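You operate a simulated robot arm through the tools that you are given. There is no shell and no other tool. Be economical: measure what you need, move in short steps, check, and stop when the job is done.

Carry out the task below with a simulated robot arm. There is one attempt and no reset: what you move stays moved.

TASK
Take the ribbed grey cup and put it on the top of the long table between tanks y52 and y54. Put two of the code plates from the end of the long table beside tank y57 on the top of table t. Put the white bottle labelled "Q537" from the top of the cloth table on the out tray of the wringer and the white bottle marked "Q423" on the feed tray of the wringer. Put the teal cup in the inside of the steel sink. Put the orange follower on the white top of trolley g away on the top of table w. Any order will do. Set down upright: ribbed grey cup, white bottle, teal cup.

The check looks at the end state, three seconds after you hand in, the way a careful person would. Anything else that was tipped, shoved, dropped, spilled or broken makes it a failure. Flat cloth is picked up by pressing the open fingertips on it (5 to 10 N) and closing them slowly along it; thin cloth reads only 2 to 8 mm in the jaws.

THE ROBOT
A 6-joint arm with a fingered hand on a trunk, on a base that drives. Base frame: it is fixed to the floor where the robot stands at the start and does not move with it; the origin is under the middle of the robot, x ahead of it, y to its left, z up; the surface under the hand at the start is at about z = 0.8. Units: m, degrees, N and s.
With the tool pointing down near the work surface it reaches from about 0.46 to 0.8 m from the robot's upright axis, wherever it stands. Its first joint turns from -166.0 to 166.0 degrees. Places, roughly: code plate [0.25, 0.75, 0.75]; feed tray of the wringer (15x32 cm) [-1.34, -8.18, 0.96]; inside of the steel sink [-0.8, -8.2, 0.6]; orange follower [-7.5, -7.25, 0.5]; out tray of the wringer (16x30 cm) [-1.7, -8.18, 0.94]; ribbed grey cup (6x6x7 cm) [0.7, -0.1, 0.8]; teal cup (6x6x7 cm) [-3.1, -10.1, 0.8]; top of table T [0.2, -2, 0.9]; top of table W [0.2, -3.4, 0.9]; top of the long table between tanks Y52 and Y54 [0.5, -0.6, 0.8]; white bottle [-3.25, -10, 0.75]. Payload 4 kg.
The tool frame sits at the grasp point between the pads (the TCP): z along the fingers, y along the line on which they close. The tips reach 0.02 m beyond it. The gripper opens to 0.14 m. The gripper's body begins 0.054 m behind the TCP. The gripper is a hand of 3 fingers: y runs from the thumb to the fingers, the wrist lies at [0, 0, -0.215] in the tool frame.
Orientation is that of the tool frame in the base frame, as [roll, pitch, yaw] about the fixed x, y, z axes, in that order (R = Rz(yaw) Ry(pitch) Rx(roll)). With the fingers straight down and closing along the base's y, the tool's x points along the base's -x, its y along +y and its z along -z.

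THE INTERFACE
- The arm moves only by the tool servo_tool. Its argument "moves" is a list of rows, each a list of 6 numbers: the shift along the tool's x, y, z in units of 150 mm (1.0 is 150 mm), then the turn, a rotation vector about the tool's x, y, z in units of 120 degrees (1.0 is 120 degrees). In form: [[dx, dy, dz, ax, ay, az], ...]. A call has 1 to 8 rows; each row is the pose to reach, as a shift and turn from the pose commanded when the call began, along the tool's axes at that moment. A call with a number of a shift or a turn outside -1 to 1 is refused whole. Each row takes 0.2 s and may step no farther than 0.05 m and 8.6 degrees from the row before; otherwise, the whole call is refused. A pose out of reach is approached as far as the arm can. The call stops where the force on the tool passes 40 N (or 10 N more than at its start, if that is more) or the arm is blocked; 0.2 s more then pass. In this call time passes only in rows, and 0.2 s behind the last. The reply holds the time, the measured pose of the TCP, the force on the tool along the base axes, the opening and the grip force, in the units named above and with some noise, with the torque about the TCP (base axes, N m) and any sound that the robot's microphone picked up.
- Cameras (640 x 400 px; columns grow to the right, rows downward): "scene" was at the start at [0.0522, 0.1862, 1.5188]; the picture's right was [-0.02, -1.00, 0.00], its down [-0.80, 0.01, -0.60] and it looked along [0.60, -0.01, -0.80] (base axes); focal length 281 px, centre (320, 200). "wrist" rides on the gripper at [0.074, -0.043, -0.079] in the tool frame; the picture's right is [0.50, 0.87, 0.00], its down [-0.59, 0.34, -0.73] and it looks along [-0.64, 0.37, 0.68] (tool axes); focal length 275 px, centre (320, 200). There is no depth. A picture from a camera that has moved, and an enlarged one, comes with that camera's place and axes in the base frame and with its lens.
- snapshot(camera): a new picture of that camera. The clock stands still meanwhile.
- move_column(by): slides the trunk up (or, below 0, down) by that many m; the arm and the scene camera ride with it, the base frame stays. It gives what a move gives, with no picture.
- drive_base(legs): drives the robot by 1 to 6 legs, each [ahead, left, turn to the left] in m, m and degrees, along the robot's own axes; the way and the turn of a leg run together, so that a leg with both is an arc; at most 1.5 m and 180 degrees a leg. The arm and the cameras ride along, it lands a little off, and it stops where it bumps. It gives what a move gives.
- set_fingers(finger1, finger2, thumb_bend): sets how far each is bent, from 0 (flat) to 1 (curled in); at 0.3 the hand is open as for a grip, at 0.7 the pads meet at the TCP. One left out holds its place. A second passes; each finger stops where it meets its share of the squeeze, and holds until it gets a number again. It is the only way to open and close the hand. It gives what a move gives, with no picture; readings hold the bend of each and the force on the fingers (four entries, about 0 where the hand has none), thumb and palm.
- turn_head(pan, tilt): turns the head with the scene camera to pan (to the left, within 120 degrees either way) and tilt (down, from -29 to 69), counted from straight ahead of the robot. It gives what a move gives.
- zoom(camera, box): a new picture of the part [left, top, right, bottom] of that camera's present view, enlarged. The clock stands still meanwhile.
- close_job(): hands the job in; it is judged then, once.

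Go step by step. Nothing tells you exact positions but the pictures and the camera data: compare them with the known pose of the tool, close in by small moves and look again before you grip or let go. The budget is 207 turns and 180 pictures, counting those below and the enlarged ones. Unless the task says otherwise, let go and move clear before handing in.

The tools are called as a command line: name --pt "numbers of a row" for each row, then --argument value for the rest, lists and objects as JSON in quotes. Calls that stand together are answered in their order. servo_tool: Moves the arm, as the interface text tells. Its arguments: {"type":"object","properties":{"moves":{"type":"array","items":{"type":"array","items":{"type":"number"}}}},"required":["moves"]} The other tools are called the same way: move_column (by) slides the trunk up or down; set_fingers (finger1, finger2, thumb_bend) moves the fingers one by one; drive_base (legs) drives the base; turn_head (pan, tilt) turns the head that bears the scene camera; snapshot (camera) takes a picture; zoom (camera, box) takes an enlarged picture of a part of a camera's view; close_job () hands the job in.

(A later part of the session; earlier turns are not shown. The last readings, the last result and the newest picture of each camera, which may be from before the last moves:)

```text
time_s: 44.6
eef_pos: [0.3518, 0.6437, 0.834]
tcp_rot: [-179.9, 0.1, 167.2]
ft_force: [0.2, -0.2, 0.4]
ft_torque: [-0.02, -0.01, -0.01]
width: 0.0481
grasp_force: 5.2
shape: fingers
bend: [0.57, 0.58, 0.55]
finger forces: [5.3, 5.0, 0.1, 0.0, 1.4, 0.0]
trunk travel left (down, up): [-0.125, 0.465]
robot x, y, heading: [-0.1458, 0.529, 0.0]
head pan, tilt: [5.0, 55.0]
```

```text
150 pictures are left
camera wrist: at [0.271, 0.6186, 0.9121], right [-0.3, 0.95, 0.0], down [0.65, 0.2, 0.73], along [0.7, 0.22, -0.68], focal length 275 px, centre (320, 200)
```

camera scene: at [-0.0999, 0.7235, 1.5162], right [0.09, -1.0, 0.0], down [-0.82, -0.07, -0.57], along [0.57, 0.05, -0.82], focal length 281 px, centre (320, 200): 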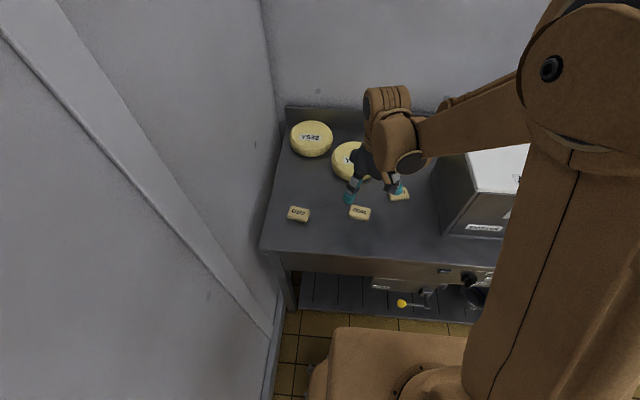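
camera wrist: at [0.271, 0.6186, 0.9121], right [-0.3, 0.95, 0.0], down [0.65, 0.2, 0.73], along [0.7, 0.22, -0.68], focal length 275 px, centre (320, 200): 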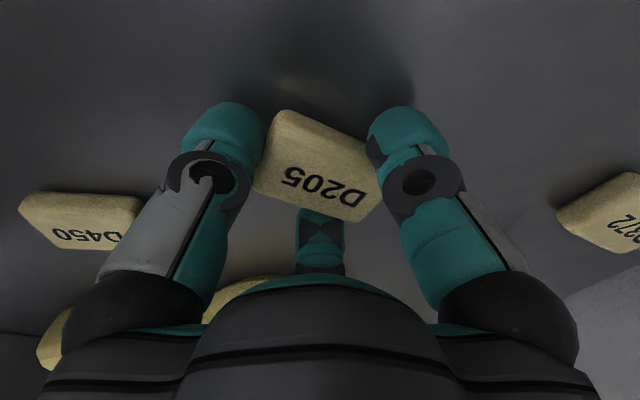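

It is gripped on all three sides. I'll squeeze a little more and lift.

set_fingers --finger1 0.64 --finger2 0.64 --thumb_bend 0.6

servo_tool --pt "0 0 -0.1 0 0 0" --pt "0 0 -0.35 0 0 0" --pt "0 0 -0.65 0 0 0" --pt "0 0 -0.95 0 0 0"

snapshot --camera "wrist"

```text
time_s: 45.6
eef_pos: [0.352, 0.6448, 0.8334]
tcp_rot: [-179.9, 0.0, 167.4]
ft_force: [-1.5, 0.1, -0.8]
ft_torque: [0.01, 0.01, -0.02]
width: 0.0441
grasp_force: 11.7
shape: fingers
bend: [0.58, 0.58, 0.57]
finger forces: [8.1, 8.9, 0.0, 0.1, 7.0, 0.1]
trunk travel left (down, up): [-0.125, 0.465]
robot x, y, heading: [-0.1509, 0.5275, -0.1]
head pan, tilt: [5.0, 55.0]
```

```text
time_s: 46.6
eef_pos: [0.3505, 0.6445, 0.9783]
tcp_rot: [180.0, 0.0, 167.3]
ft_force: [-0.5, 0.2, -0.8]
ft_torque: [-0.03, -0.02, 0.02]
width: 0.044
grasp_force: 12.0
shape: fingers
bend: [0.58, 0.58, 0.57]
finger forces: [8.1, 8.9, 0.1, 0.0, 6.7, 0.0]
trunk travel left (down, up): [-0.125, 0.465]
robot x, y, heading: [-0.1491, 0.5268, 0.2]
head pan, tilt: [5.0, 55.0]
```

```text
149 pictures are left
camera wrist: at [0.2694, 0.6187, 1.0566], right [-0.3, 0.95, 0.0], down [0.65, 0.2, 0.73], along [0.7, 0.22, -0.68], focal length 275 px, centre (320, 200)
```

wrist: 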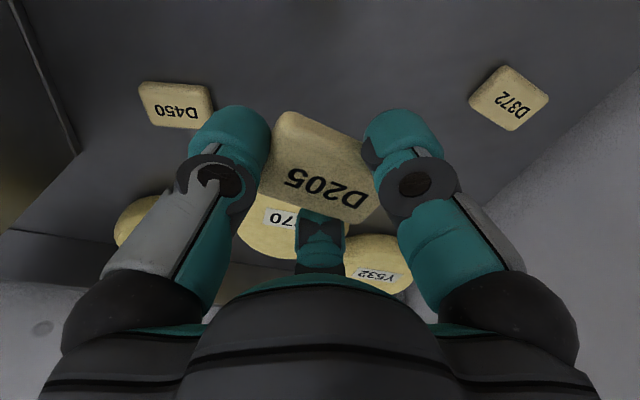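

D205 is lifted. I'll raise the hand and look at the way to table T.

servo_tool --pt "0 0 -0.3 0 0 0" --pt "0 0 -0.6 0 0 0" --pt "0 0 -0.9 0 0 0"

turn_head --pan -95 --tilt 25

snapshot --camera "scene"

turn_head --pan 120 --tilt 30

snapshot --camera "scene"

```text
time_s: 47.5
eef_pos: [0.3516, 0.6435, 1.1121]
tcp_rot: [-180.0, 0.0, 167.3]
ft_force: [0.0, 0.1, -0.5]
ft_torque: [0.0, 0.01, -0.01]
width: 0.0439
grasp_force: 12.2
shape: fingers
bend: [0.58, 0.58, 0.57]
finger forces: [8.3, 8.8, 0.0, 0.1, 6.5, 0.0]
trunk travel left (down, up): [-0.125, 0.465]
robot x, y, heading: [-0.1499, 0.5332, 0.0]
head pan, tilt: [5.0, 55.0]
```

```text
time_s: 49.2
eef_pos: [0.3523, 0.6429, 1.112]
tcp_rot: [-180.0, 0.0, 167.2]
ft_force: [-0.5, -0.7, -0.6]
ft_torque: [0.0, 0.0, 0.01]
width: 0.0437
grasp_force: 12.0
shape: fingers
bend: [0.58, 0.58, 0.57]
finger forces: [8.2, 8.9, 0.0, 0.0, 6.6, 0.0]
trunk travel left (down, up): [-0.125, 0.465]
robot x, y, heading: [-0.147, 0.5288, 0.2]
head pan, tilt: [-95.0, 25.0]
```

```text
148 pictures are left
camera scene: at [-0.1798, 0.6252, 1.5603], right [-1.0, 0.09, 0.0], down [0.04, 0.42, -0.91], along [-0.08, -0.9, -0.42], focal length 281 px, centre (320, 200)
```

scene: 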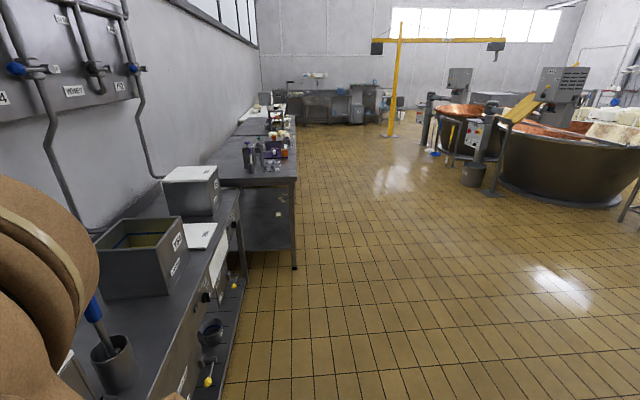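

```text
time_s: 52.3
eef_pos: [0.353, 0.6427, 1.1105]
tcp_rot: [-179.8, 0.0, 167.3]
ft_force: [0.1, -0.2, -0.2]
ft_torque: [0.01, -0.03, 0.01]
width: 0.0437
grasp_force: 11.5
shape: fingers
bend: [0.58, 0.58, 0.57]
finger forces: [8.2, 9.0, 0.0, 0.0, 6.6, 0.1]
trunk travel left (down, up): [-0.125, 0.465]
robot x, y, heading: [-0.1535, 0.5295, 0.2]
head pan, tilt: [120.0, 30.0]
```

```text
147 pictures are left
camera scene: at [-0.2172, 0.7953, 1.5523], right [0.87, 0.5, 0.0], down [0.25, -0.43, -0.87], along [-0.43, 0.75, -0.5], focal length 281 px, centre (320, 200)
```

scene: 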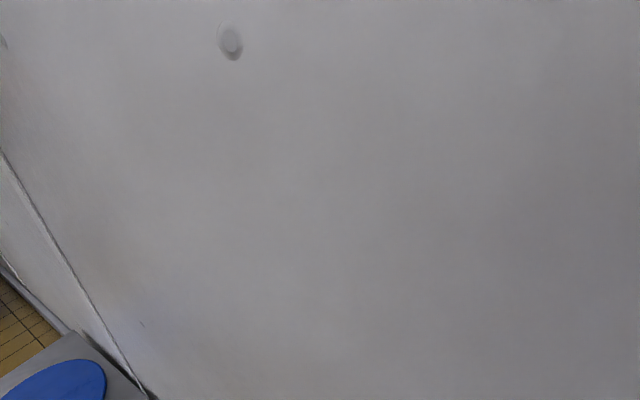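

The floor is open to the right. I'll raise the hand more, back off so the hand clears the brush, and drive right to about y = -1.9, checking midway.

servo_tool --pt "0 0 -0.3 0 0 0" --pt "0 0 -0.6 0 0 0" --pt "0 0 -0.9 0 0 0"

drive_base --legs '[[-0.45, 0, 0], [0, -1.3, 0]]'

turn_head --pan -35 --tilt 32

snapshot --camera "scene"

```text
time_s: 53.1
eef_pos: [0.3504, 0.6461, 1.2487]
tcp_rot: [-180.0, 0.0, 167.3]
ft_force: [0.3, 0.4, 0.0]
ft_torque: [0.0, 0.0, -0.01]
width: 0.0438
grasp_force: 12.3
shape: fingers
bend: [0.58, 0.58, 0.57]
finger forces: [8.2, 8.9, 0.0, 0.1, 6.4, 0.0]
trunk travel left (down, up): [-0.125, 0.465]
robot x, y, heading: [-0.1507, 0.5276, 0.1]
head pan, tilt: [120.0, 30.0]
```

```text
time_s: 61.9
eef_pos: [-0.101, -0.6567, 1.2484]
tcp_rot: [-180.0, 0.0, 165.9]
ft_force: [-0.2, 0.0, -0.1]
ft_torque: [-0.01, -0.02, 0.02]
width: 0.0439
grasp_force: 12.2
shape: fingers
bend: [0.58, 0.58, 0.57]
finger forces: [8.2, 8.9, 0.0, 0.0, 6.4, 0.0]
trunk travel left (down, up): [-0.125, 0.465]
robot x, y, heading: [-0.6063, -0.7603, -1.6]
head pan, tilt: [120.0, 30.0]
```

```text
time_s: 64.3
eef_pos: [-0.1013, -0.6571, 1.2471]
tcp_rot: [-179.9, 0.0, 165.9]
ft_force: [-0.1, -0.4, -0.6]
ft_torque: [-0.01, -0.01, 0.0]
width: 0.0437
grasp_force: 11.7
shape: fingers
bend: [0.58, 0.58, 0.57]
finger forces: [8.3, 8.9, 0.0, 0.0, 6.4, 0.0]
trunk travel left (down, up): [-0.125, 0.465]
robot x, y, heading: [-0.6057, -0.756, -1.3]
head pan, tilt: [-35.0, 32.0]
```

```text
146 pictures are left
camera scene: at [-0.5502, -0.6259, 1.5492], right [-0.59, -0.81, 0.0], down [-0.43, 0.31, -0.85], along [0.68, -0.5, -0.53], focal length 281 px, centre (320, 200)
```

scene: 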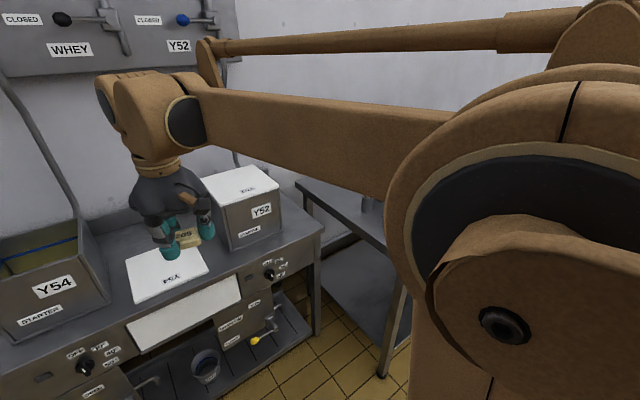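

Travel is going well. I'll go another 0.75 m right so I can see the top of table T.

drive_base --legs '[[0, -0.75, 1.4]]'

turn_head --pan 0 --tilt 40

snapshot --camera "scene"

snapshot --camera "wrist"

```text
time_s: 68.3
eef_pos: [-0.1138, -1.3988, 1.2476]
tcp_rot: [-180.0, 0.0, 167.3]
ft_force: [-1.2, 0.1, -1.2]
ft_torque: [0.02, 0.01, -0.02]
width: 0.044
grasp_force: 12.1
shape: fingers
bend: [0.58, 0.58, 0.57]
finger forces: [8.3, 8.9, 0.0, 0.1, 6.4, 0.1]
trunk travel left (down, up): [-0.125, 0.465]
robot x, y, heading: [-0.6098, -1.5147, 0.0]
head pan, tilt: [-35.0, 32.0]
```

```text
time_s: 69.4
eef_pos: [-0.1129, -1.3988, 1.248]
tcp_rot: [-179.9, 0.1, 167.3]
ft_force: [-0.1, 0.4, -0.4]
ft_torque: [-0.02, 0.0, 0.02]
width: 0.0438
grasp_force: 11.9
shape: fingers
bend: [0.58, 0.58, 0.57]
finger forces: [8.2, 8.9, 0.0, 0.1, 6.5, 0.1]
trunk travel left (down, up): [-0.125, 0.465]
robot x, y, heading: [-0.6127, -1.5173, 0.1]
head pan, tilt: [0.0, 40.0]
```

```text
145 pictures are left
camera scene: at [-0.5506, -1.327, 1.537], right [0.0, -1.0, 0.0], down [-0.64, 0.0, -0.77], along [0.77, 0.0, -0.64], focal length 281 px, centre (320, 200)
```

scene: 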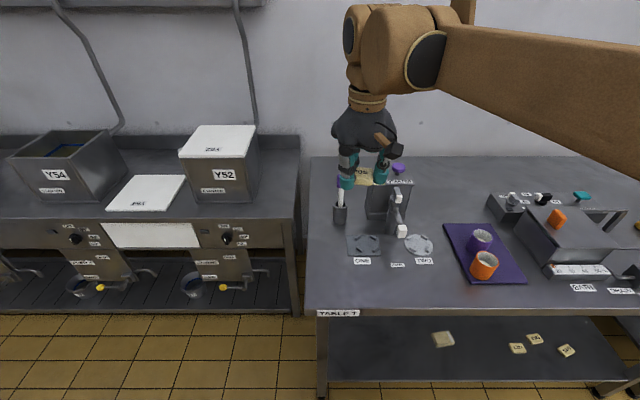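

```text
144 pictures are left
camera wrist: at [-0.1941, -1.4238, 1.3265], right [-0.3, 0.95, 0.0], down [0.65, 0.2, 0.73], along [0.7, 0.22, -0.68], focal length 275 px, centre (320, 200)
```

wrist: 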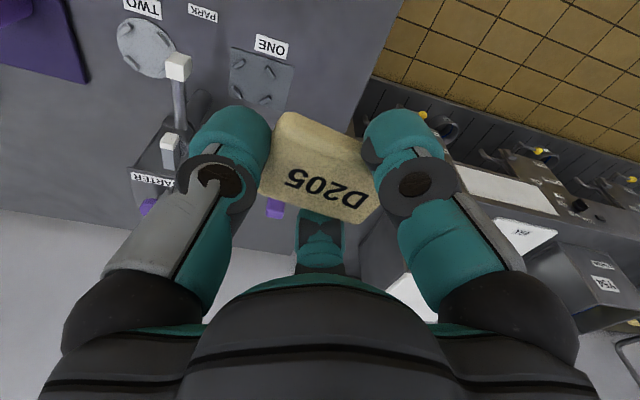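

This is table T, with a free patch behind the purple mat. I'll zoom in to measure it.

zoom --camera "scene" --box '[310, 140, 640, 346]'

```text
1.94 times, centred on (475, 243) of scene
camera zoom: at [-0.5506, -1.327, 1.537], right [0.0, -1.0, 0.0], down [-0.64, 0.0, -0.77], along [0.77, 0.0, -0.64], focal length 544 px, centre (19, 117)
```

zoom: 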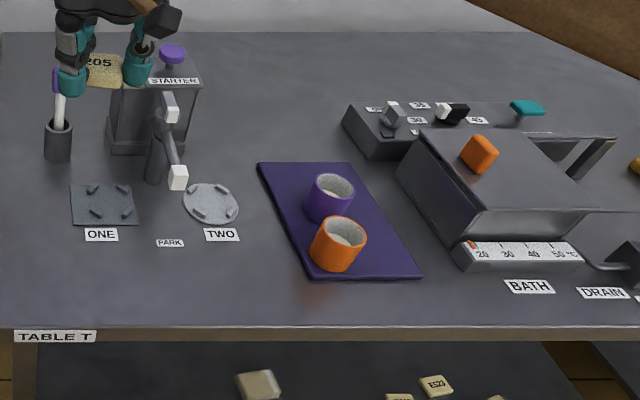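

The free patch is about x 0.1 to 0.4, y -1.65 to -1.92, with the table top near z 0.91. I'll drive a little right and forward, then move above (0.2, -1.74).

drive_base --legs '[[0, -0.25, 0], [0.1, 0, 0]]'

turn_head --pan 0 --tilt 45

snapshot --camera "scene"

```text
time_s: 71.9
eef_pos: [-0.0103, -1.6404, 1.2475]
tcp_rot: [-179.9, 0.0, 167.5]
ft_force: [0.1, -0.4, -0.8]
ft_torque: [-0.01, 0.02, 0.04]
width: 0.0438
grasp_force: 12.1
shape: fingers
bend: [0.58, 0.58, 0.57]
finger forces: [8.2, 8.9, 0.0, 0.1, 6.4, 0.0]
trunk travel left (down, up): [-0.125, 0.465]
robot x, y, heading: [-0.511, -1.7578, -0.1]
head pan, tilt: [0.0, 40.0]
```

```text
time_s: 72.6
eef_pos: [-0.0113, -1.6408, 1.2477]
tcp_rot: [-179.9, 0.0, 167.4]
ft_force: [0.6, -0.6, -0.7]
ft_torque: [-0.01, -0.01, -0.01]
width: 0.0435
grasp_force: 11.0
shape: fingers
bend: [0.58, 0.58, 0.57]
finger forces: [8.2, 8.8, 0.0, 0.1, 6.3, 0.1]
trunk travel left (down, up): [-0.125, 0.465]
robot x, y, heading: [-0.5135, -1.7545, 0.2]
head pan, tilt: [0.0, 45.0]
```

```text
142 pictures are left
camera scene: at [-0.4537, -1.5707, 1.5297], right [0.0, -1.0, 0.0], down [-0.71, 0.0, -0.71], along [0.71, 0.0, -0.71], focal length 281 px, centre (320, 200)
```

scene: 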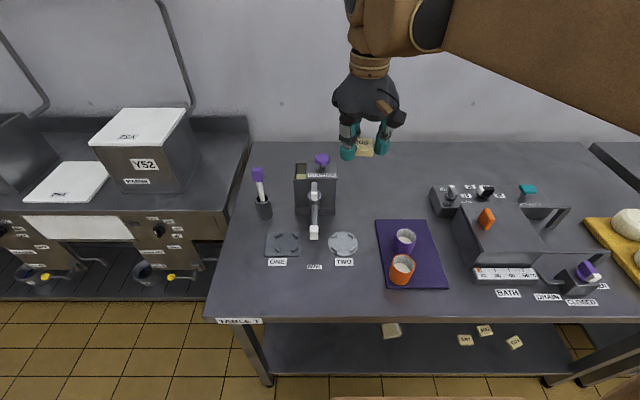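

I'll move above the free patch and descend to a bit above the table.

servo_tool --pt "-0.25 -0.06 0 0 0 0" --pt "-0.5 -0.12 0 0 0 0" --pt "-0.75 -0.18 0 0 0 0" --pt "-1.0 -0.24 0 0 0 0"

servo_tool --pt "-0.26 -0.06 0 0 0 0" --pt "-0.52 -0.13 0 0 0 0" --pt "-0.52 -0.13 0.3 0 0 0" --pt "-0.52 -0.13 0.6 0 0 0" --pt "-0.52 -0.13 0.9 0 0 0"

servo_tool --pt "0 0 0.3 0 0 0" --pt "0 0 0.6 0 0 0" --pt "0 0 0.85 0 0 0"

snapshot --camera "scene"

snapshot --camera "wrist"

```text
time_s: 73.6
eef_pos: [0.1286, -1.71, 1.2489]
tcp_rot: [-179.9, 0.1, 167.5]
ft_force: [0.1, 0.0, -1.0]
ft_torque: [0.0, 0.02, 0.03]
width: 0.0435
grasp_force: 11.5
shape: fingers
bend: [0.58, 0.58, 0.57]
finger forces: [8.1, 9.0, 0.1, 0.0, 6.2, 0.0]
trunk travel left (down, up): [-0.125, 0.465]
robot x, y, heading: [-0.5124, -1.758, -0.1]
head pan, tilt: [0.0, 45.0]
```

```text
time_s: 74.8
eef_pos: [0.1984, -1.7439, 1.1129]
tcp_rot: [-179.9, 0.0, 167.4]
ft_force: [0.3, -0.9, -1.4]
ft_torque: [0.01, 0.02, -0.05]
width: 0.0438
grasp_force: 11.7
shape: fingers
bend: [0.58, 0.58, 0.57]
finger forces: [8.3, 8.9, 0.0, 0.0, 6.1, 0.0]
trunk travel left (down, up): [-0.125, 0.465]
robot x, y, heading: [-0.5146, -1.757, 0.2]
head pan, tilt: [0.0, 45.0]
```

```text
time_s: 75.6
eef_pos: [0.1974, -1.7472, 0.9857]
tcp_rot: [-179.8, 0.0, 167.4]
ft_force: [0.5, 0.0, -0.1]
ft_torque: [0.01, -0.02, 0.01]
width: 0.0437
grasp_force: 11.5
shape: fingers
bend: [0.58, 0.58, 0.57]
finger forces: [8.2, 8.9, 0.0, 0.1, 6.2, 0.0]
trunk travel left (down, up): [-0.125, 0.465]
robot x, y, heading: [-0.5146, -1.7614, -0.0]
head pan, tilt: [0.0, 45.0]
```

```text
141 pictures are left
camera scene: at [-0.453, -1.5707, 1.5297], right [0.0, -1.0, 0.0], down [-0.71, 0.0, -0.71], along [0.71, 0.0, -0.71], focal length 281 px, centre (320, 200)
```

scene: 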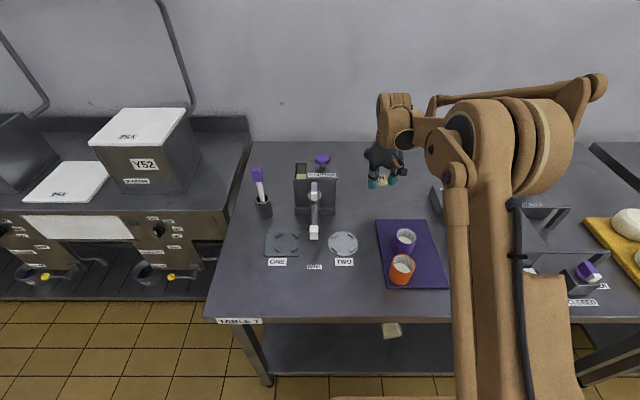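

```text
140 pictures are left
camera wrist: at [0.1156, -1.7724, 1.0644], right [-0.3, 0.95, 0.0], down [0.65, 0.2, 0.73], along [0.7, 0.22, -0.68], focal length 275 px, centre (320, 200)
```

wrist: 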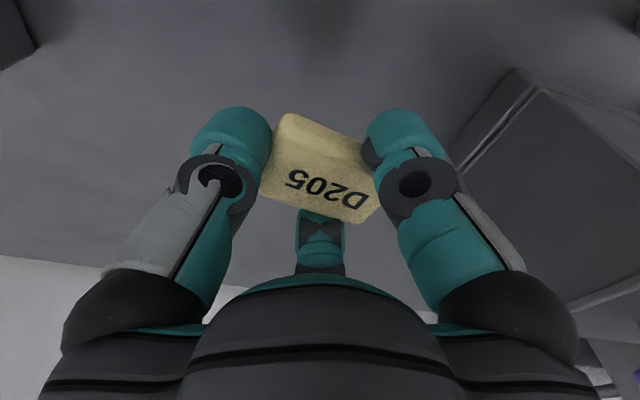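

Clear around. I'll lower in small steps, feeling for contact.

servo_tool --pt "0 0 0.1 0 0 0" --pt "0 0 0.2 0 0 0" --pt "0 0 0.23 0 0 0"

servo_tool --pt "0 0 0.02 0 0 0" --pt "0 0 0.04 0 0 0"

```text
time_s: 76.4
eef_pos: [0.1975, -1.7463, 0.9519]
tcp_rot: [-179.9, 0.1, 167.3]
ft_force: [-0.3, -0.8, -1.1]
ft_torque: [0.0, 0.0, -0.01]
width: 0.0436
grasp_force: 11.7
shape: fingers
bend: [0.58, 0.58, 0.57]
finger forces: [8.2, 8.9, 0.1, 0.1, 6.1, 0.1]
trunk travel left (down, up): [-0.125, 0.465]
robot x, y, heading: [-0.5111, -1.7597, 0.2]
head pan, tilt: [0.0, 45.0]
```

```text
time_s: 77.0
eef_pos: [0.1981, -1.7461, 0.9444]
tcp_rot: [-179.9, 0.1, 167.5]
ft_force: [0.0, 0.3, -0.4]
ft_torque: [-0.01, -0.02, -0.01]
width: 0.0436
grasp_force: 11.3
shape: fingers
bend: [0.58, 0.58, 0.57]
finger forces: [8.2, 8.9, 0.0, 0.1, 6.1, 0.0]
trunk travel left (down, up): [-0.125, 0.465]
robot x, y, heading: [-0.517, -1.7564, 0.1]
head pan, tilt: [0.0, 45.0]
```

servo_tool --pt "0 0 0.03 0 0 0" --pt "0 0 0.06 0 0 0"

snapshot --camera "wrist"

zoom --camera "scene" --box '[340, 140, 440, 220]'

```text
time_s: 77.6
eef_pos: [0.1992, -1.7452, 0.9348]
tcp_rot: [-179.9, 0.0, 167.3]
ft_force: [-0.1, 0.0, -0.8]
ft_torque: [-0.04, -0.03, -0.02]
width: 0.0433
grasp_force: 11.5
shape: fingers
bend: [0.58, 0.58, 0.57]
finger forces: [8.3, 8.9, 0.0, 0.0, 6.0, 0.0]
trunk travel left (down, up): [-0.125, 0.465]
robot x, y, heading: [-0.5158, -1.7568, 0.1]
head pan, tilt: [0.0, 45.0]
```

```text
139 pictures are left
camera wrist: at [0.1176, -1.7713, 1.0145], right [-0.3, 0.95, 0.0], down [0.65, 0.2, 0.73], along [0.7, 0.22, -0.68], focal length 275 px, centre (320, 200)
```

wrist: 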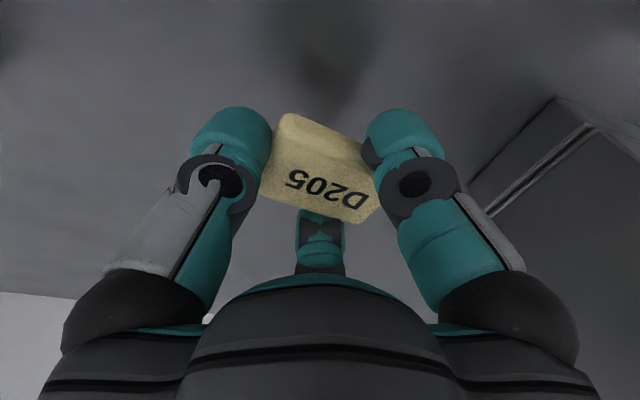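

```text
5.00 times, centred on (390, 180) of scene
camera zoom: at [-0.4534, -1.5707, 1.5297], right [0.0, -1.0, 0.0], down [-0.71, 0.0, -0.71], along [0.71, 0.0, -0.71], focal length 1404 px, centre (-30, 300)
```

zoom: 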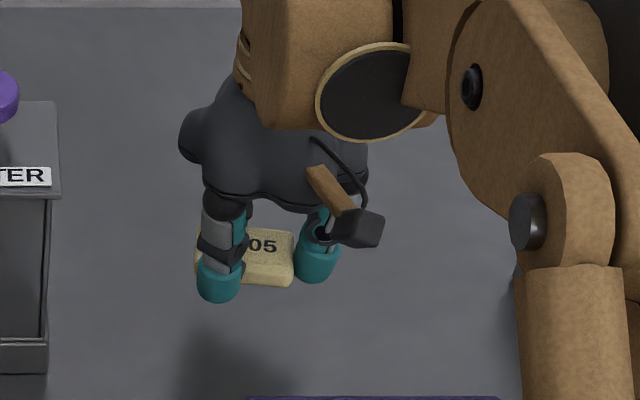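

It is still hovering a few centimetres above the top, so I'll continue down.

servo_tool --pt "0 0 0.03 0 0 0" --pt "0 0 0.06 0 0 0" --pt "0 0 0.09 0 0 0"

servo_tool --pt "0 0 0.03 0 0 0" --pt "0 0 0.06 0 0 0"

zoom --camera "wrist" --box '[160, 0, 480, 200]'

```text
time_s: 78.4
eef_pos: [0.1987, -1.7448, 0.9222]
tcp_rot: [-179.9, 0.0, 167.5]
ft_force: [0.0, -0.2, -0.8]
ft_torque: [-0.01, 0.04, 0.02]
width: 0.0434
grasp_force: 11.9
shape: fingers
bend: [0.58, 0.58, 0.57]
finger forces: [8.3, 8.9, 0.0, 0.0, 6.0, 0.0]
trunk travel left (down, up): [-0.125, 0.465]
robot x, y, heading: [-0.5131, -1.7584, 0.1]
head pan, tilt: [0.0, 45.0]
```

```text
time_s: 79.0
eef_pos: [0.2004, -1.7451, 0.9133]
tcp_rot: [-179.9, 0.1, 167.4]
ft_force: [-0.7, -0.2, -0.1]
ft_torque: [-0.02, -0.02, 0.05]
width: 0.0435
grasp_force: 11.5
shape: fingers
bend: [0.58, 0.58, 0.57]
finger forces: [8.4, 8.9, 0.0, 0.0, 5.9, 0.0]
trunk travel left (down, up): [-0.125, 0.465]
robot x, y, heading: [-0.5121, -1.7538, 0.1]
head pan, tilt: [0.0, 45.0]
```

```text
2.00 times, centred on (320, 100) of wrist
camera zoom: at [0.1179, -1.7715, 0.9913], right [-0.3, 0.95, 0.0], down [0.65, 0.2, 0.73], along [0.7, 0.22, -0.68], focal length 551 px, centre (320, 400)
```

zoom: 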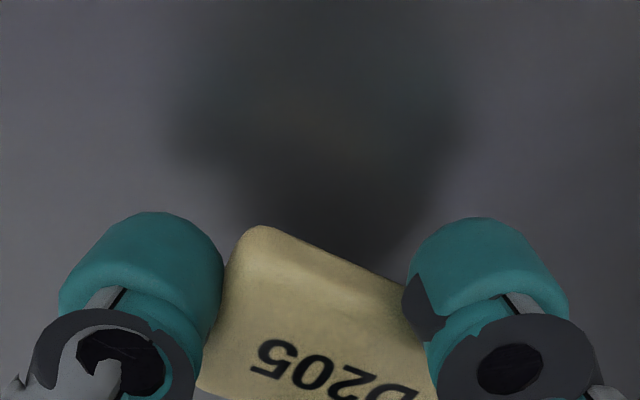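

The shadow is closing in, so I'll keep lowering.

servo_tool --pt "0 0 0.03 0 0 0" --pt "0 0 0.06 0 0 0"

servo_tool --pt "0 0 0.03 0 0 0" --pt "0 0 0.05 0 0 0"

zoom --camera "wrist" --box '[160, 0, 480, 200]'

```text
time_s: 79.6
eef_pos: [0.1983, -1.7441, 0.9043]
tcp_rot: [-179.9, 0.0, 167.3]
ft_force: [0.0, 0.5, -0.3]
ft_torque: [0.0, 0.01, 0.0]
width: 0.0435
grasp_force: 11.3
shape: fingers
bend: [0.58, 0.58, 0.57]
finger forces: [8.3, 8.9, 0.0, 0.0, 6.0, 0.0]
trunk travel left (down, up): [-0.125, 0.465]
robot x, y, heading: [-0.5148, -1.7571, -0.0]
head pan, tilt: [0.0, 45.0]
```

```text
time_s: 80.2
eef_pos: [0.198, -1.7442, 0.8965]
tcp_rot: [-179.9, -0.1, 167.4]
ft_force: [-0.1, 0.0, -0.7]
ft_torque: [-0.01, -0.02, -0.05]
width: 0.0436
grasp_force: 11.8
shape: fingers
bend: [0.58, 0.58, 0.57]
finger forces: [8.3, 8.9, 0.0, 0.0, 6.0, 0.0]
trunk travel left (down, up): [-0.125, 0.465]
robot x, y, heading: [-0.5108, -1.7611, 0.1]
head pan, tilt: [0.0, 45.0]
```

```text
2.00 times, centred on (320, 100) of wrist
camera zoom: at [0.1169, -1.7715, 0.975], right [-0.3, 0.95, 0.0], down [0.65, 0.2, 0.73], along [0.7, 0.22, -0.68], focal length 551 px, centre (320, 400)
```

zoom: 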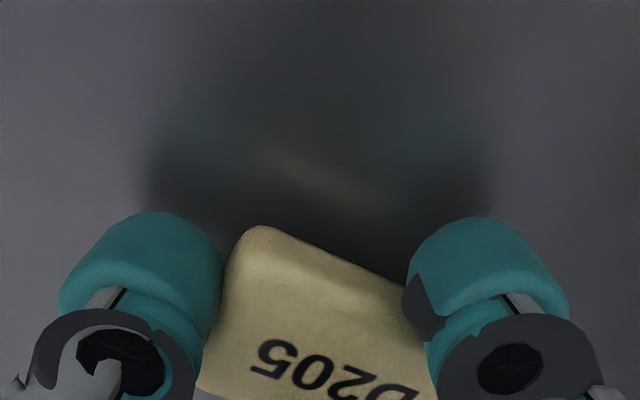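

A faint reflection shows it is about 1 cm away. I'll go on in millimetre steps.

servo_tool --pt "0 0 0.02 0 0 0" --pt "0 0 0.035 0 0 0"

servo_tool --pt "0 0 0.015 0 0 0" --pt "0 0 0.025 0 0 0"

zoom --camera "wrist" --box '[160, 0, 480, 200]'

```text
time_s: 80.8
eef_pos: [0.1986, -1.7447, 0.892]
tcp_rot: [-180.0, 0.0, 167.5]
ft_force: [-0.1, 0.2, 0.4]
ft_torque: [-0.01, -0.01, 0.0]
width: 0.0436
grasp_force: 11.5
shape: fingers
bend: [0.58, 0.58, 0.57]
finger forces: [8.2, 8.9, 0.0, 0.0, 6.0, 0.0]
trunk travel left (down, up): [-0.125, 0.465]
robot x, y, heading: [-0.5154, -1.7557, 0.3]
head pan, tilt: [0.0, 45.0]
```

```text
time_s: 81.4
eef_pos: [0.1985, -1.7446, 0.8881]
tcp_rot: [-179.9, 0.0, 167.3]
ft_force: [0.7, -0.4, -1.0]
ft_torque: [0.0, 0.0, -0.03]
width: 0.0434
grasp_force: 11.8
shape: fingers
bend: [0.58, 0.58, 0.57]
finger forces: [8.3, 9.0, 0.0, 0.1, 6.0, 0.1]
trunk travel left (down, up): [-0.125, 0.465]
robot x, y, heading: [-0.5122, -1.7615, 0.2]
head pan, tilt: [0.0, 45.0]
```

```text
2.00 times, centred on (320, 100) of wrist
camera zoom: at [0.1172, -1.7717, 0.9666], right [-0.3, 0.95, 0.0], down [0.65, 0.2, 0.73], along [0.7, 0.22, -0.68], focal length 551 px, centre (320, 400)
```

zoom: 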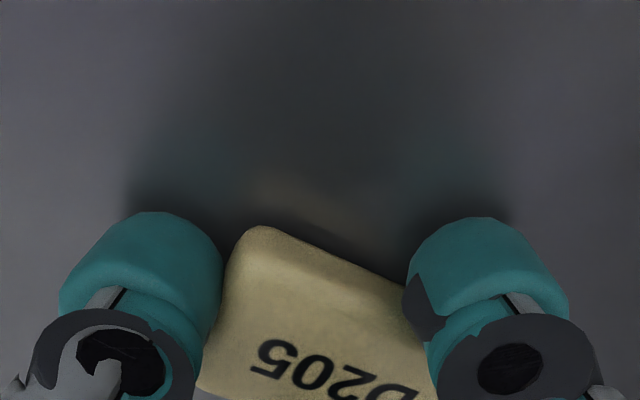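

Nearly there: contact is expected at about z 0.883.

servo_tool --pt "0 0 0.015 0 0 0" --pt "0 0 0.027 0 0 0"

servo_tool --pt "0 0 0.01 0 0 0" --pt "0 0 0.015 0 0 0"

zoom --camera "wrist" --box '[160, 0, 480, 200]'

```text
time_s: 82.0
eef_pos: [0.1959, -1.747, 0.8879]
tcp_rot: [180.0, 0.2, 167.4]
ft_force: [7.1, -2.4, 40.0]
ft_torque: [-1.73, 0.22, 0.34]
width: 0.0431
grasp_force: 32.8
shape: fingers
bend: [0.58, 0.58, 0.58]
finger forces: [7.8, 8.6, 0.0, 0.0, 48.6, 0.0]
trunk travel left (down, up): [-0.125, 0.465]
robot x, y, heading: [-0.5125, -1.7569, 0.1]
head pan, tilt: [0.0, 45.0]
```

```text
time_s: 82.3
eef_pos: [0.1965, -1.7467, 0.8868]
tcp_rot: [-179.9, 0.2, 167.4]
ft_force: [-2.9, 0.5, 28.6]
ft_torque: [-1.09, 0.37, -0.15]
width: 0.0425
grasp_force: 26.5
shape: fingers
bend: [0.58, 0.58, 0.58]
finger forces: [8.1, 8.6, 0.0, 0.0, 36.1, 0.0]
trunk travel left (down, up): [-0.125, 0.465]
robot x, y, heading: [-0.5132, -1.7592, 0.1]
head pan, tilt: [0.0, 45.0]
stopped in row 1: the force on the tool passed its limit at 54 N (the readings are from after the stop); the commanded pose is now the measured one
```

```text
2.00 times, centred on (320, 100) of wrist
camera zoom: at [0.1151, -1.772, 0.9656], right [-0.3, 0.95, 0.0], down [0.64, 0.21, 0.74], along [0.7, 0.22, -0.68], focal length 551 px, centre (320, 400)
```

zoom: 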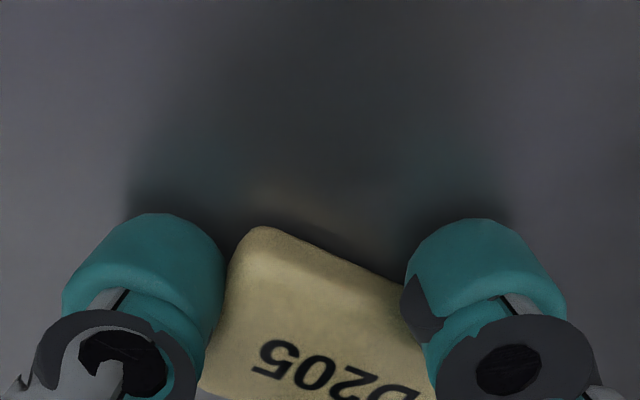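

The tips have touched the table. I'll back off 1 mm, release gently and rise.

servo_tool --pt "0 0 -0.01 0 0 0"

set_fingers --finger1 0.5 --finger2 0.5 --thumb_bend 0.48

set_fingers --finger1 0.4 --finger2 0.4 --thumb_bend 0.4

servo_tool --pt "0 0 -0.1 0 0 0" --pt "0 0 -0.4 0 0 0" --pt "0 0 -0.7 0 0 0" --pt "0 0 -1 0 0 0"

servo_tool --pt "0 0 -0.33 0 0 0" --pt "0 0 -0.66 0 0 0" --pt "0 0 -0.99 0 0 0"

servo_tool --pt "0 0 -0.3 0 0 0" --pt "0.3 0 -0.3 0 0 0" --pt "0.6 0 -0.3 0 0 0" --pt "0.9 0 -0.3 0 0 0"

snapshot --camera "scene"

```text
time_s: 82.7
eef_pos: [0.1975, -1.7457, 0.8866]
tcp_rot: [-179.9, 0.1, 167.4]
ft_force: [-6.4, 1.3, 19.9]
ft_torque: [-0.8, 0.33, -0.24]
width: 0.0425
grasp_force: 22.0
shape: fingers
bend: [0.58, 0.58, 0.58]
finger forces: [7.8, 8.6, 0.1, 0.0, 28.0, 0.1]
trunk travel left (down, up): [-0.125, 0.465]
robot x, y, heading: [-0.513, -1.7559, 0.2]
head pan, tilt: [0.0, 45.0]
```

```text
time_s: 83.7
eef_pos: [0.1965, -1.7475, 0.8871]
tcp_rot: [-179.8, 0.2, 167.4]
ft_force: [8.1, 2.8, 36.4]
ft_torque: [1.04, 0.86, -0.29]
width: 0.0576
grasp_force: 18.4
shape: fingers
bend: [0.54, 0.5, 0.48]
finger forces: [35.7, 0.1, 0.1, 0.0, 0.0, 0.0]
trunk travel left (down, up): [-0.125, 0.465]
robot x, y, heading: [-0.5096, -1.7623, -0.1]
head pan, tilt: [0.0, 45.0]
```

```text
time_s: 84.7
eef_pos: [0.199, -1.7465, 0.8881]
tcp_rot: [179.9, 0.2, 167.3]
ft_force: [9.2, -2.3, 32.2]
ft_torque: [0.88, 0.85, -0.18]
width: 0.0752
grasp_force: 16.1
shape: fingers
bend: [0.49, 0.4, 0.4]
finger forces: [32.3, 0.1, 0.1, 0.0, 0.0, 0.1]
trunk travel left (down, up): [-0.125, 0.465]
robot x, y, heading: [-0.5115, -1.7605, 0.2]
head pan, tilt: [0.0, 45.0]
stopped: the force on the tool passed its limit at 47 N (the readings are from after the stop); the commanded pose is now the measured one
```

```text
time_s: 85.7
eef_pos: [0.1978, -1.7437, 1.0389]
tcp_rot: [-179.9, 0.1, 167.4]
ft_force: [0.8, -0.5, 0.2]
ft_torque: [0.01, 0.0, 0.0]
width: 0.0945
grasp_force: 0.0
shape: fingers
bend: [0.4, 0.4, 0.4]
finger forces: [0.0, 0.0, 0.0, 0.0, 0.0, 0.1]
trunk travel left (down, up): [-0.125, 0.465]
robot x, y, heading: [-0.5139, -1.7582, 0.1]
head pan, tilt: [0.0, 45.0]
```

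```text
time_s: 86.5
eef_pos: [0.1983, -1.746, 1.1837]
tcp_rot: [-179.9, 0.1, 167.5]
ft_force: [0.7, 0.9, 0.4]
ft_torque: [0.0, -0.03, 0.02]
width: 0.0947
grasp_force: 0.0
shape: fingers
bend: [0.4, 0.4, 0.4]
finger forces: [0.1, 0.0, 0.1, 0.1, 0.1, 0.0]
trunk travel left (down, up): [-0.125, 0.465]
robot x, y, heading: [-0.5124, -1.7562, 0.2]
head pan, tilt: [0.0, 45.0]
```

```text
time_s: 87.5
eef_pos: [0.0651, -1.7137, 1.2288]
tcp_rot: [-179.9, 0.1, 167.4]
ft_force: [-0.5, 0.3, -0.2]
ft_torque: [-0.01, -0.02, -0.01]
width: 0.0944
grasp_force: 0.2
shape: fingers
bend: [0.4, 0.4, 0.4]
finger forces: [0.1, 0.0, 0.0, 0.0, 0.1, 0.1]
trunk travel left (down, up): [-0.125, 0.465]
robot x, y, heading: [-0.514, -1.7556, -0.1]
head pan, tilt: [0.0, 45.0]
```

```text
133 pictures are left
camera scene: at [-0.4549, -1.5705, 1.5297], right [0.0, -1.0, 0.0], down [-0.71, 0.0, -0.71], along [0.71, 0.0, -0.71], focal length 281 px, centre (320, 200)
```

scene: 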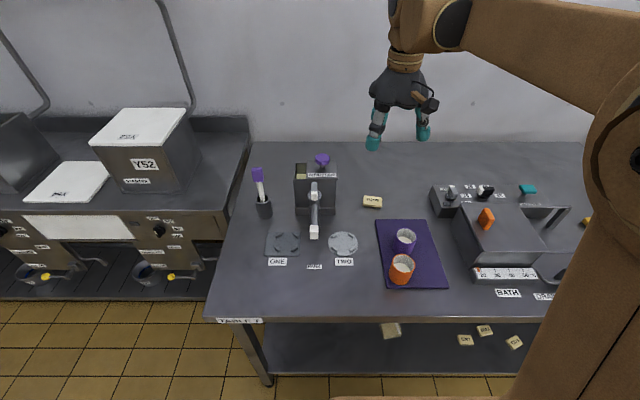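

D205 lies flat on table T. I'll go back for D372 along the same path.

drive_base --legs '[[-0.1, 0, 0], [0, 1.2, 0], [0, 1.1, 0]]'

turn_head --pan 5 --tilt 45

snapshot --camera "scene"

```text
time_s: 99.7
eef_pos: [-0.046, 0.6173, 1.2271]
tcp_rot: [-179.9, 0.0, 168.6]
ft_force: [0.7, -0.7, -0.1]
ft_torque: [0.01, 0.04, 0.04]
width: 0.0947
grasp_force: 0.0
shape: fingers
bend: [0.4, 0.4, 0.4]
finger forces: [0.0, 0.0, 0.0, 0.0, 0.0, 0.0]
trunk travel left (down, up): [-0.125, 0.465]
robot x, y, heading: [-0.6243, 0.5559, 1.5]
head pan, tilt: [0.0, 45.0]
```

```text
time_s: 100.3
eef_pos: [-0.0473, 0.6163, 1.2273]
tcp_rot: [180.0, 0.1, 168.7]
ft_force: [0.2, -0.3, -0.4]
ft_torque: [-0.01, -0.02, 0.0]
width: 0.0945
grasp_force: 0.0
shape: fingers
bend: [0.4, 0.4, 0.4]
finger forces: [0.1, 0.1, 0.1, 0.1, 0.0, 0.1]
trunk travel left (down, up): [-0.125, 0.465]
robot x, y, heading: [-0.6266, 0.5623, 1.5]
head pan, tilt: [5.0, 45.0]
```

```text
132 pictures are left
camera scene: at [-0.5713, 0.7573, 1.5297], right [0.11, -0.99, 0.0], down [-0.7, -0.08, -0.71], along [0.7, 0.08, -0.71], focal length 281 px, centre (320, 200)
```

scene: 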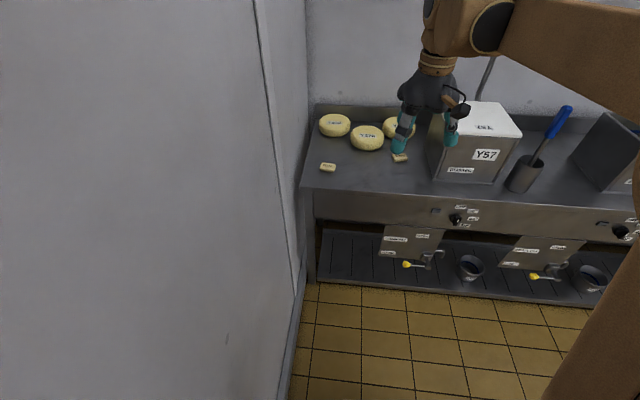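

I'll drive up to the bench again.

drive_base --legs '[[0.47, 0, -1.4]]'

turn_head --pan 10 --tilt 58

snapshot --camera "scene"

zoom --camera "scene" --box '[260, 120, 420, 220]'

```text
time_s: 103.1
eef_pos: [0.4225, 0.6057, 1.2276]
tcp_rot: [180.0, 0.1, 167.1]
ft_force: [-0.3, -0.5, -0.1]
ft_torque: [0.04, 0.04, -0.03]
width: 0.0945
grasp_force: 0.1
shape: fingers
bend: [0.4, 0.4, 0.4]
finger forces: [0.1, 0.0, 0.0, 0.0, 0.0, 0.0]
trunk travel left (down, up): [-0.125, 0.465]
robot x, y, heading: [-0.1583, 0.5684, -0.5]
head pan, tilt: [5.0, 45.0]
```

```text
time_s: 103.9
eef_pos: [0.4206, 0.6064, 1.2271]
tcp_rot: [-179.9, 0.2, 167.1]
ft_force: [-0.1, 0.2, -0.6]
ft_torque: [-0.03, 0.04, 0.03]
width: 0.0949
grasp_force: 0.0
shape: fingers
bend: [0.4, 0.4, 0.4]
finger forces: [0.0, 0.1, 0.1, 0.1, 0.1, 0.0]
trunk travel left (down, up): [-0.125, 0.465]
robot x, y, heading: [-0.1565, 0.5658, 0.1]
head pan, tilt: [10.0, 58.0]
```

```text
131 pictures are left
camera scene: at [-0.1122, 0.7655, 1.5126], right [0.17, -0.99, 0.0], down [-0.84, -0.14, -0.53], along [0.52, 0.09, -0.85], focal length 281 px, centre (320, 200)
```

scene: 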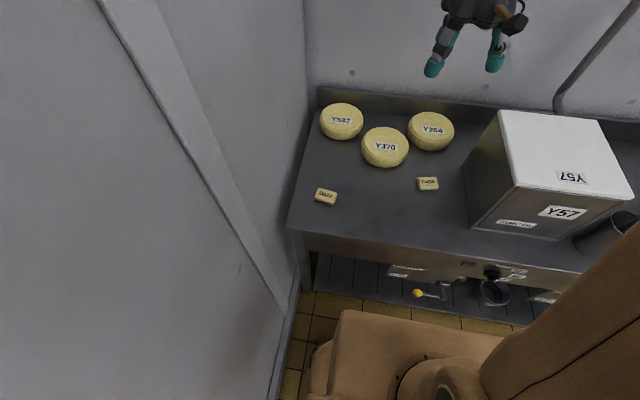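

```text
4.00 times, centred on (340, 170) of scene
camera zoom: at [-0.1122, 0.7655, 1.5126], right [0.17, -0.99, 0.0], down [-0.84, -0.14, -0.53], along [0.52, 0.09, -0.85], focal length 1123 px, centre (240, 320)
```

zoom: 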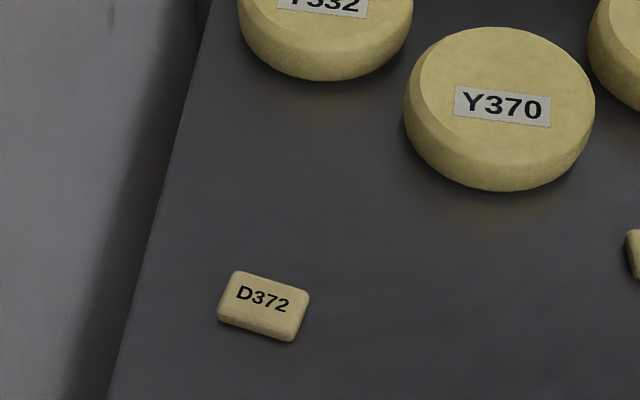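

D372 is at (0.334, 0.824), yaw about -7°. I'll move above it and descend part way.

servo_tool --pt "0.17 0.25 0 0 0 0" --pt "0.35 0.5 0 0 0 0" --pt "0.52 0.75 0 0 0 -0.02" --pt "0.7 1.0 0 0 0 -0.049"

servo_tool --pt "0.16 0.29 0 0 0 0" --pt "0.16 0.3 0.3 0 0 0" --pt "0.16 0.3 0.6 0 0 0" --pt "0.16 0.3 0.9 0 0 0"

servo_tool --pt "0 0 0.3 0 0 0" --pt "0 0 0.6 0 0 0" --pt "0 0 0.8 0 0 0"

snapshot --camera "wrist"

snapshot --camera "scene"

```text
time_s: 104.9
eef_pos: [0.3488, 0.7794, 1.2274]
tcp_rot: [-179.9, 0.2, 173.1]
ft_force: [-0.2, 0.3, 0.2]
ft_torque: [-0.03, 0.0, 0.02]
width: 0.0946
grasp_force: 0.0
shape: fingers
bend: [0.4, 0.4, 0.4]
finger forces: [0.0, 0.0, 0.0, 0.0, 0.0, 0.0]
trunk travel left (down, up): [-0.125, 0.465]
robot x, y, heading: [-0.16, 0.5663, -0.2]
head pan, tilt: [10.0, 58.0]
```

```text
time_s: 105.9
eef_pos: [0.3313, 0.8234, 1.0904]
tcp_rot: [-179.9, 0.1, 173.1]
ft_force: [-0.4, 0.0, -0.5]
ft_torque: [0.05, -0.03, -0.02]
width: 0.0946
grasp_force: 0.1
shape: fingers
bend: [0.4, 0.4, 0.4]
finger forces: [0.1, 0.0, 0.0, 0.0, 0.1, 0.1]
trunk travel left (down, up): [-0.125, 0.465]
robot x, y, heading: [-0.159, 0.5645, -0.3]
head pan, tilt: [10.0, 58.0]
```

```text
time_s: 106.7
eef_pos: [0.3331, 0.8242, 0.9714]
tcp_rot: [-179.9, 0.2, 173.0]
ft_force: [-0.3, 0.1, -0.2]
ft_torque: [-0.02, 0.01, -0.03]
width: 0.0947
grasp_force: 0.1
shape: fingers
bend: [0.4, 0.4, 0.4]
finger forces: [0.0, 0.0, 0.0, 0.0, 0.1, 0.1]
trunk travel left (down, up): [-0.125, 0.465]
robot x, y, heading: [-0.158, 0.5677, -0.3]
head pan, tilt: [10.0, 58.0]
```

```text
129 pictures are left
camera wrist: at [0.2549, 0.7896, 1.0503], right [-0.39, 0.92, 0.0], down [0.62, 0.27, 0.73], along [0.68, 0.29, -0.68], focal length 275 px, centre (320, 200)
```

wrist: 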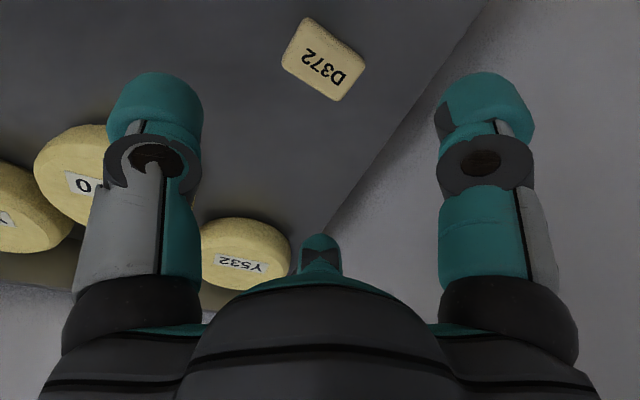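

```text
128 pictures are left
camera scene: at [-0.112, 0.7659, 1.5125], right [0.17, -0.99, 0.0], down [-0.84, -0.15, -0.53], along [0.52, 0.09, -0.85], focal length 281 px, centre (320, 200)
```

scene: 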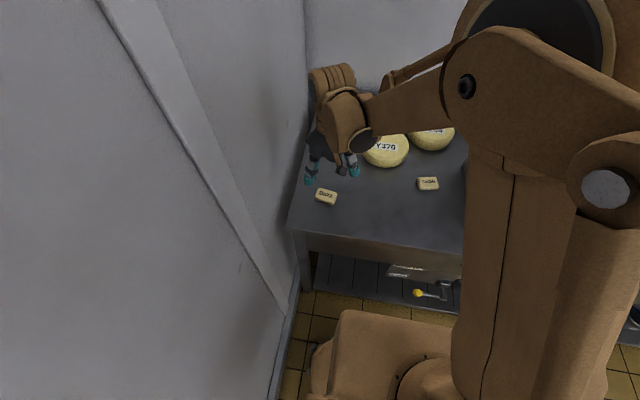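

Aligned the same as before. I'll descend to z 0.832 and close.

servo_tool --pt "0 0 0.3 0 0 0" --pt "0 0 0.6 0 0 0" --pt "0 0 0.8 0 0 0" --pt "0 0 0.925 0 0 0"

set_fingers --finger1 0.53 --finger2 0.53 --thumb_bend 0.47

set_fingers --finger1 0.6 --finger2 0.6 --thumb_bend 0.56

snapshot --camera "wrist"

```text
time_s: 107.7
eef_pos: [0.3359, 0.8226, 0.8321]
tcp_rot: [-179.9, 0.0, 173.1]
ft_force: [-0.3, 0.0, 0.0]
ft_torque: [-0.01, 0.0, -0.01]
width: 0.0947
grasp_force: 0.2
shape: fingers
bend: [0.4, 0.4, 0.4]
finger forces: [0.1, 0.0, 0.1, 0.1, 0.0, 0.1]
trunk travel left (down, up): [-0.125, 0.465]
robot x, y, heading: [-0.1603, 0.5666, -0.1]
head pan, tilt: [10.0, 58.0]
```

```text
time_s: 108.7
eef_pos: [0.3347, 0.8218, 0.8324]
tcp_rot: [-179.8, 0.0, 173.0]
ft_force: [-1.0, -0.9, -0.6]
ft_torque: [0.02, -0.01, -0.01]
width: 0.0642
grasp_force: 0.2
shape: fingers
bend: [0.53, 0.53, 0.47]
finger forces: [0.0, 0.0, 0.0, 0.0, 0.1, 0.1]
trunk travel left (down, up): [-0.125, 0.465]
robot x, y, heading: [-0.1581, 0.5681, 0.0]
head pan, tilt: [10.0, 58.0]
```

```text
time_s: 109.7
eef_pos: [0.3336, 0.8224, 0.8318]
tcp_rot: [-179.8, 0.1, 173.0]
ft_force: [-0.1, 0.6, 0.1]
ft_torque: [0.01, 0.03, 0.01]
width: 0.0454
grasp_force: 5.4
shape: fingers
bend: [0.57, 0.57, 0.55]
finger forces: [4.6, 4.6, 0.0, 0.0, 1.2, 0.0]
trunk travel left (down, up): [-0.125, 0.465]
robot x, y, heading: [-0.157, 0.5683, -0.2]
head pan, tilt: [10.0, 58.0]
```

```text
127 pictures are left
camera wrist: at [0.2559, 0.7886, 0.9104], right [-0.39, 0.92, 0.0], down [0.62, 0.27, 0.73], along [0.68, 0.29, -0.68], focal length 275 px, centre (320, 200)
```

wrist: 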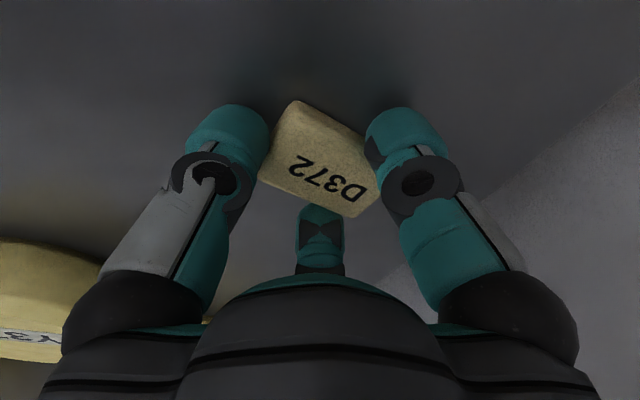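

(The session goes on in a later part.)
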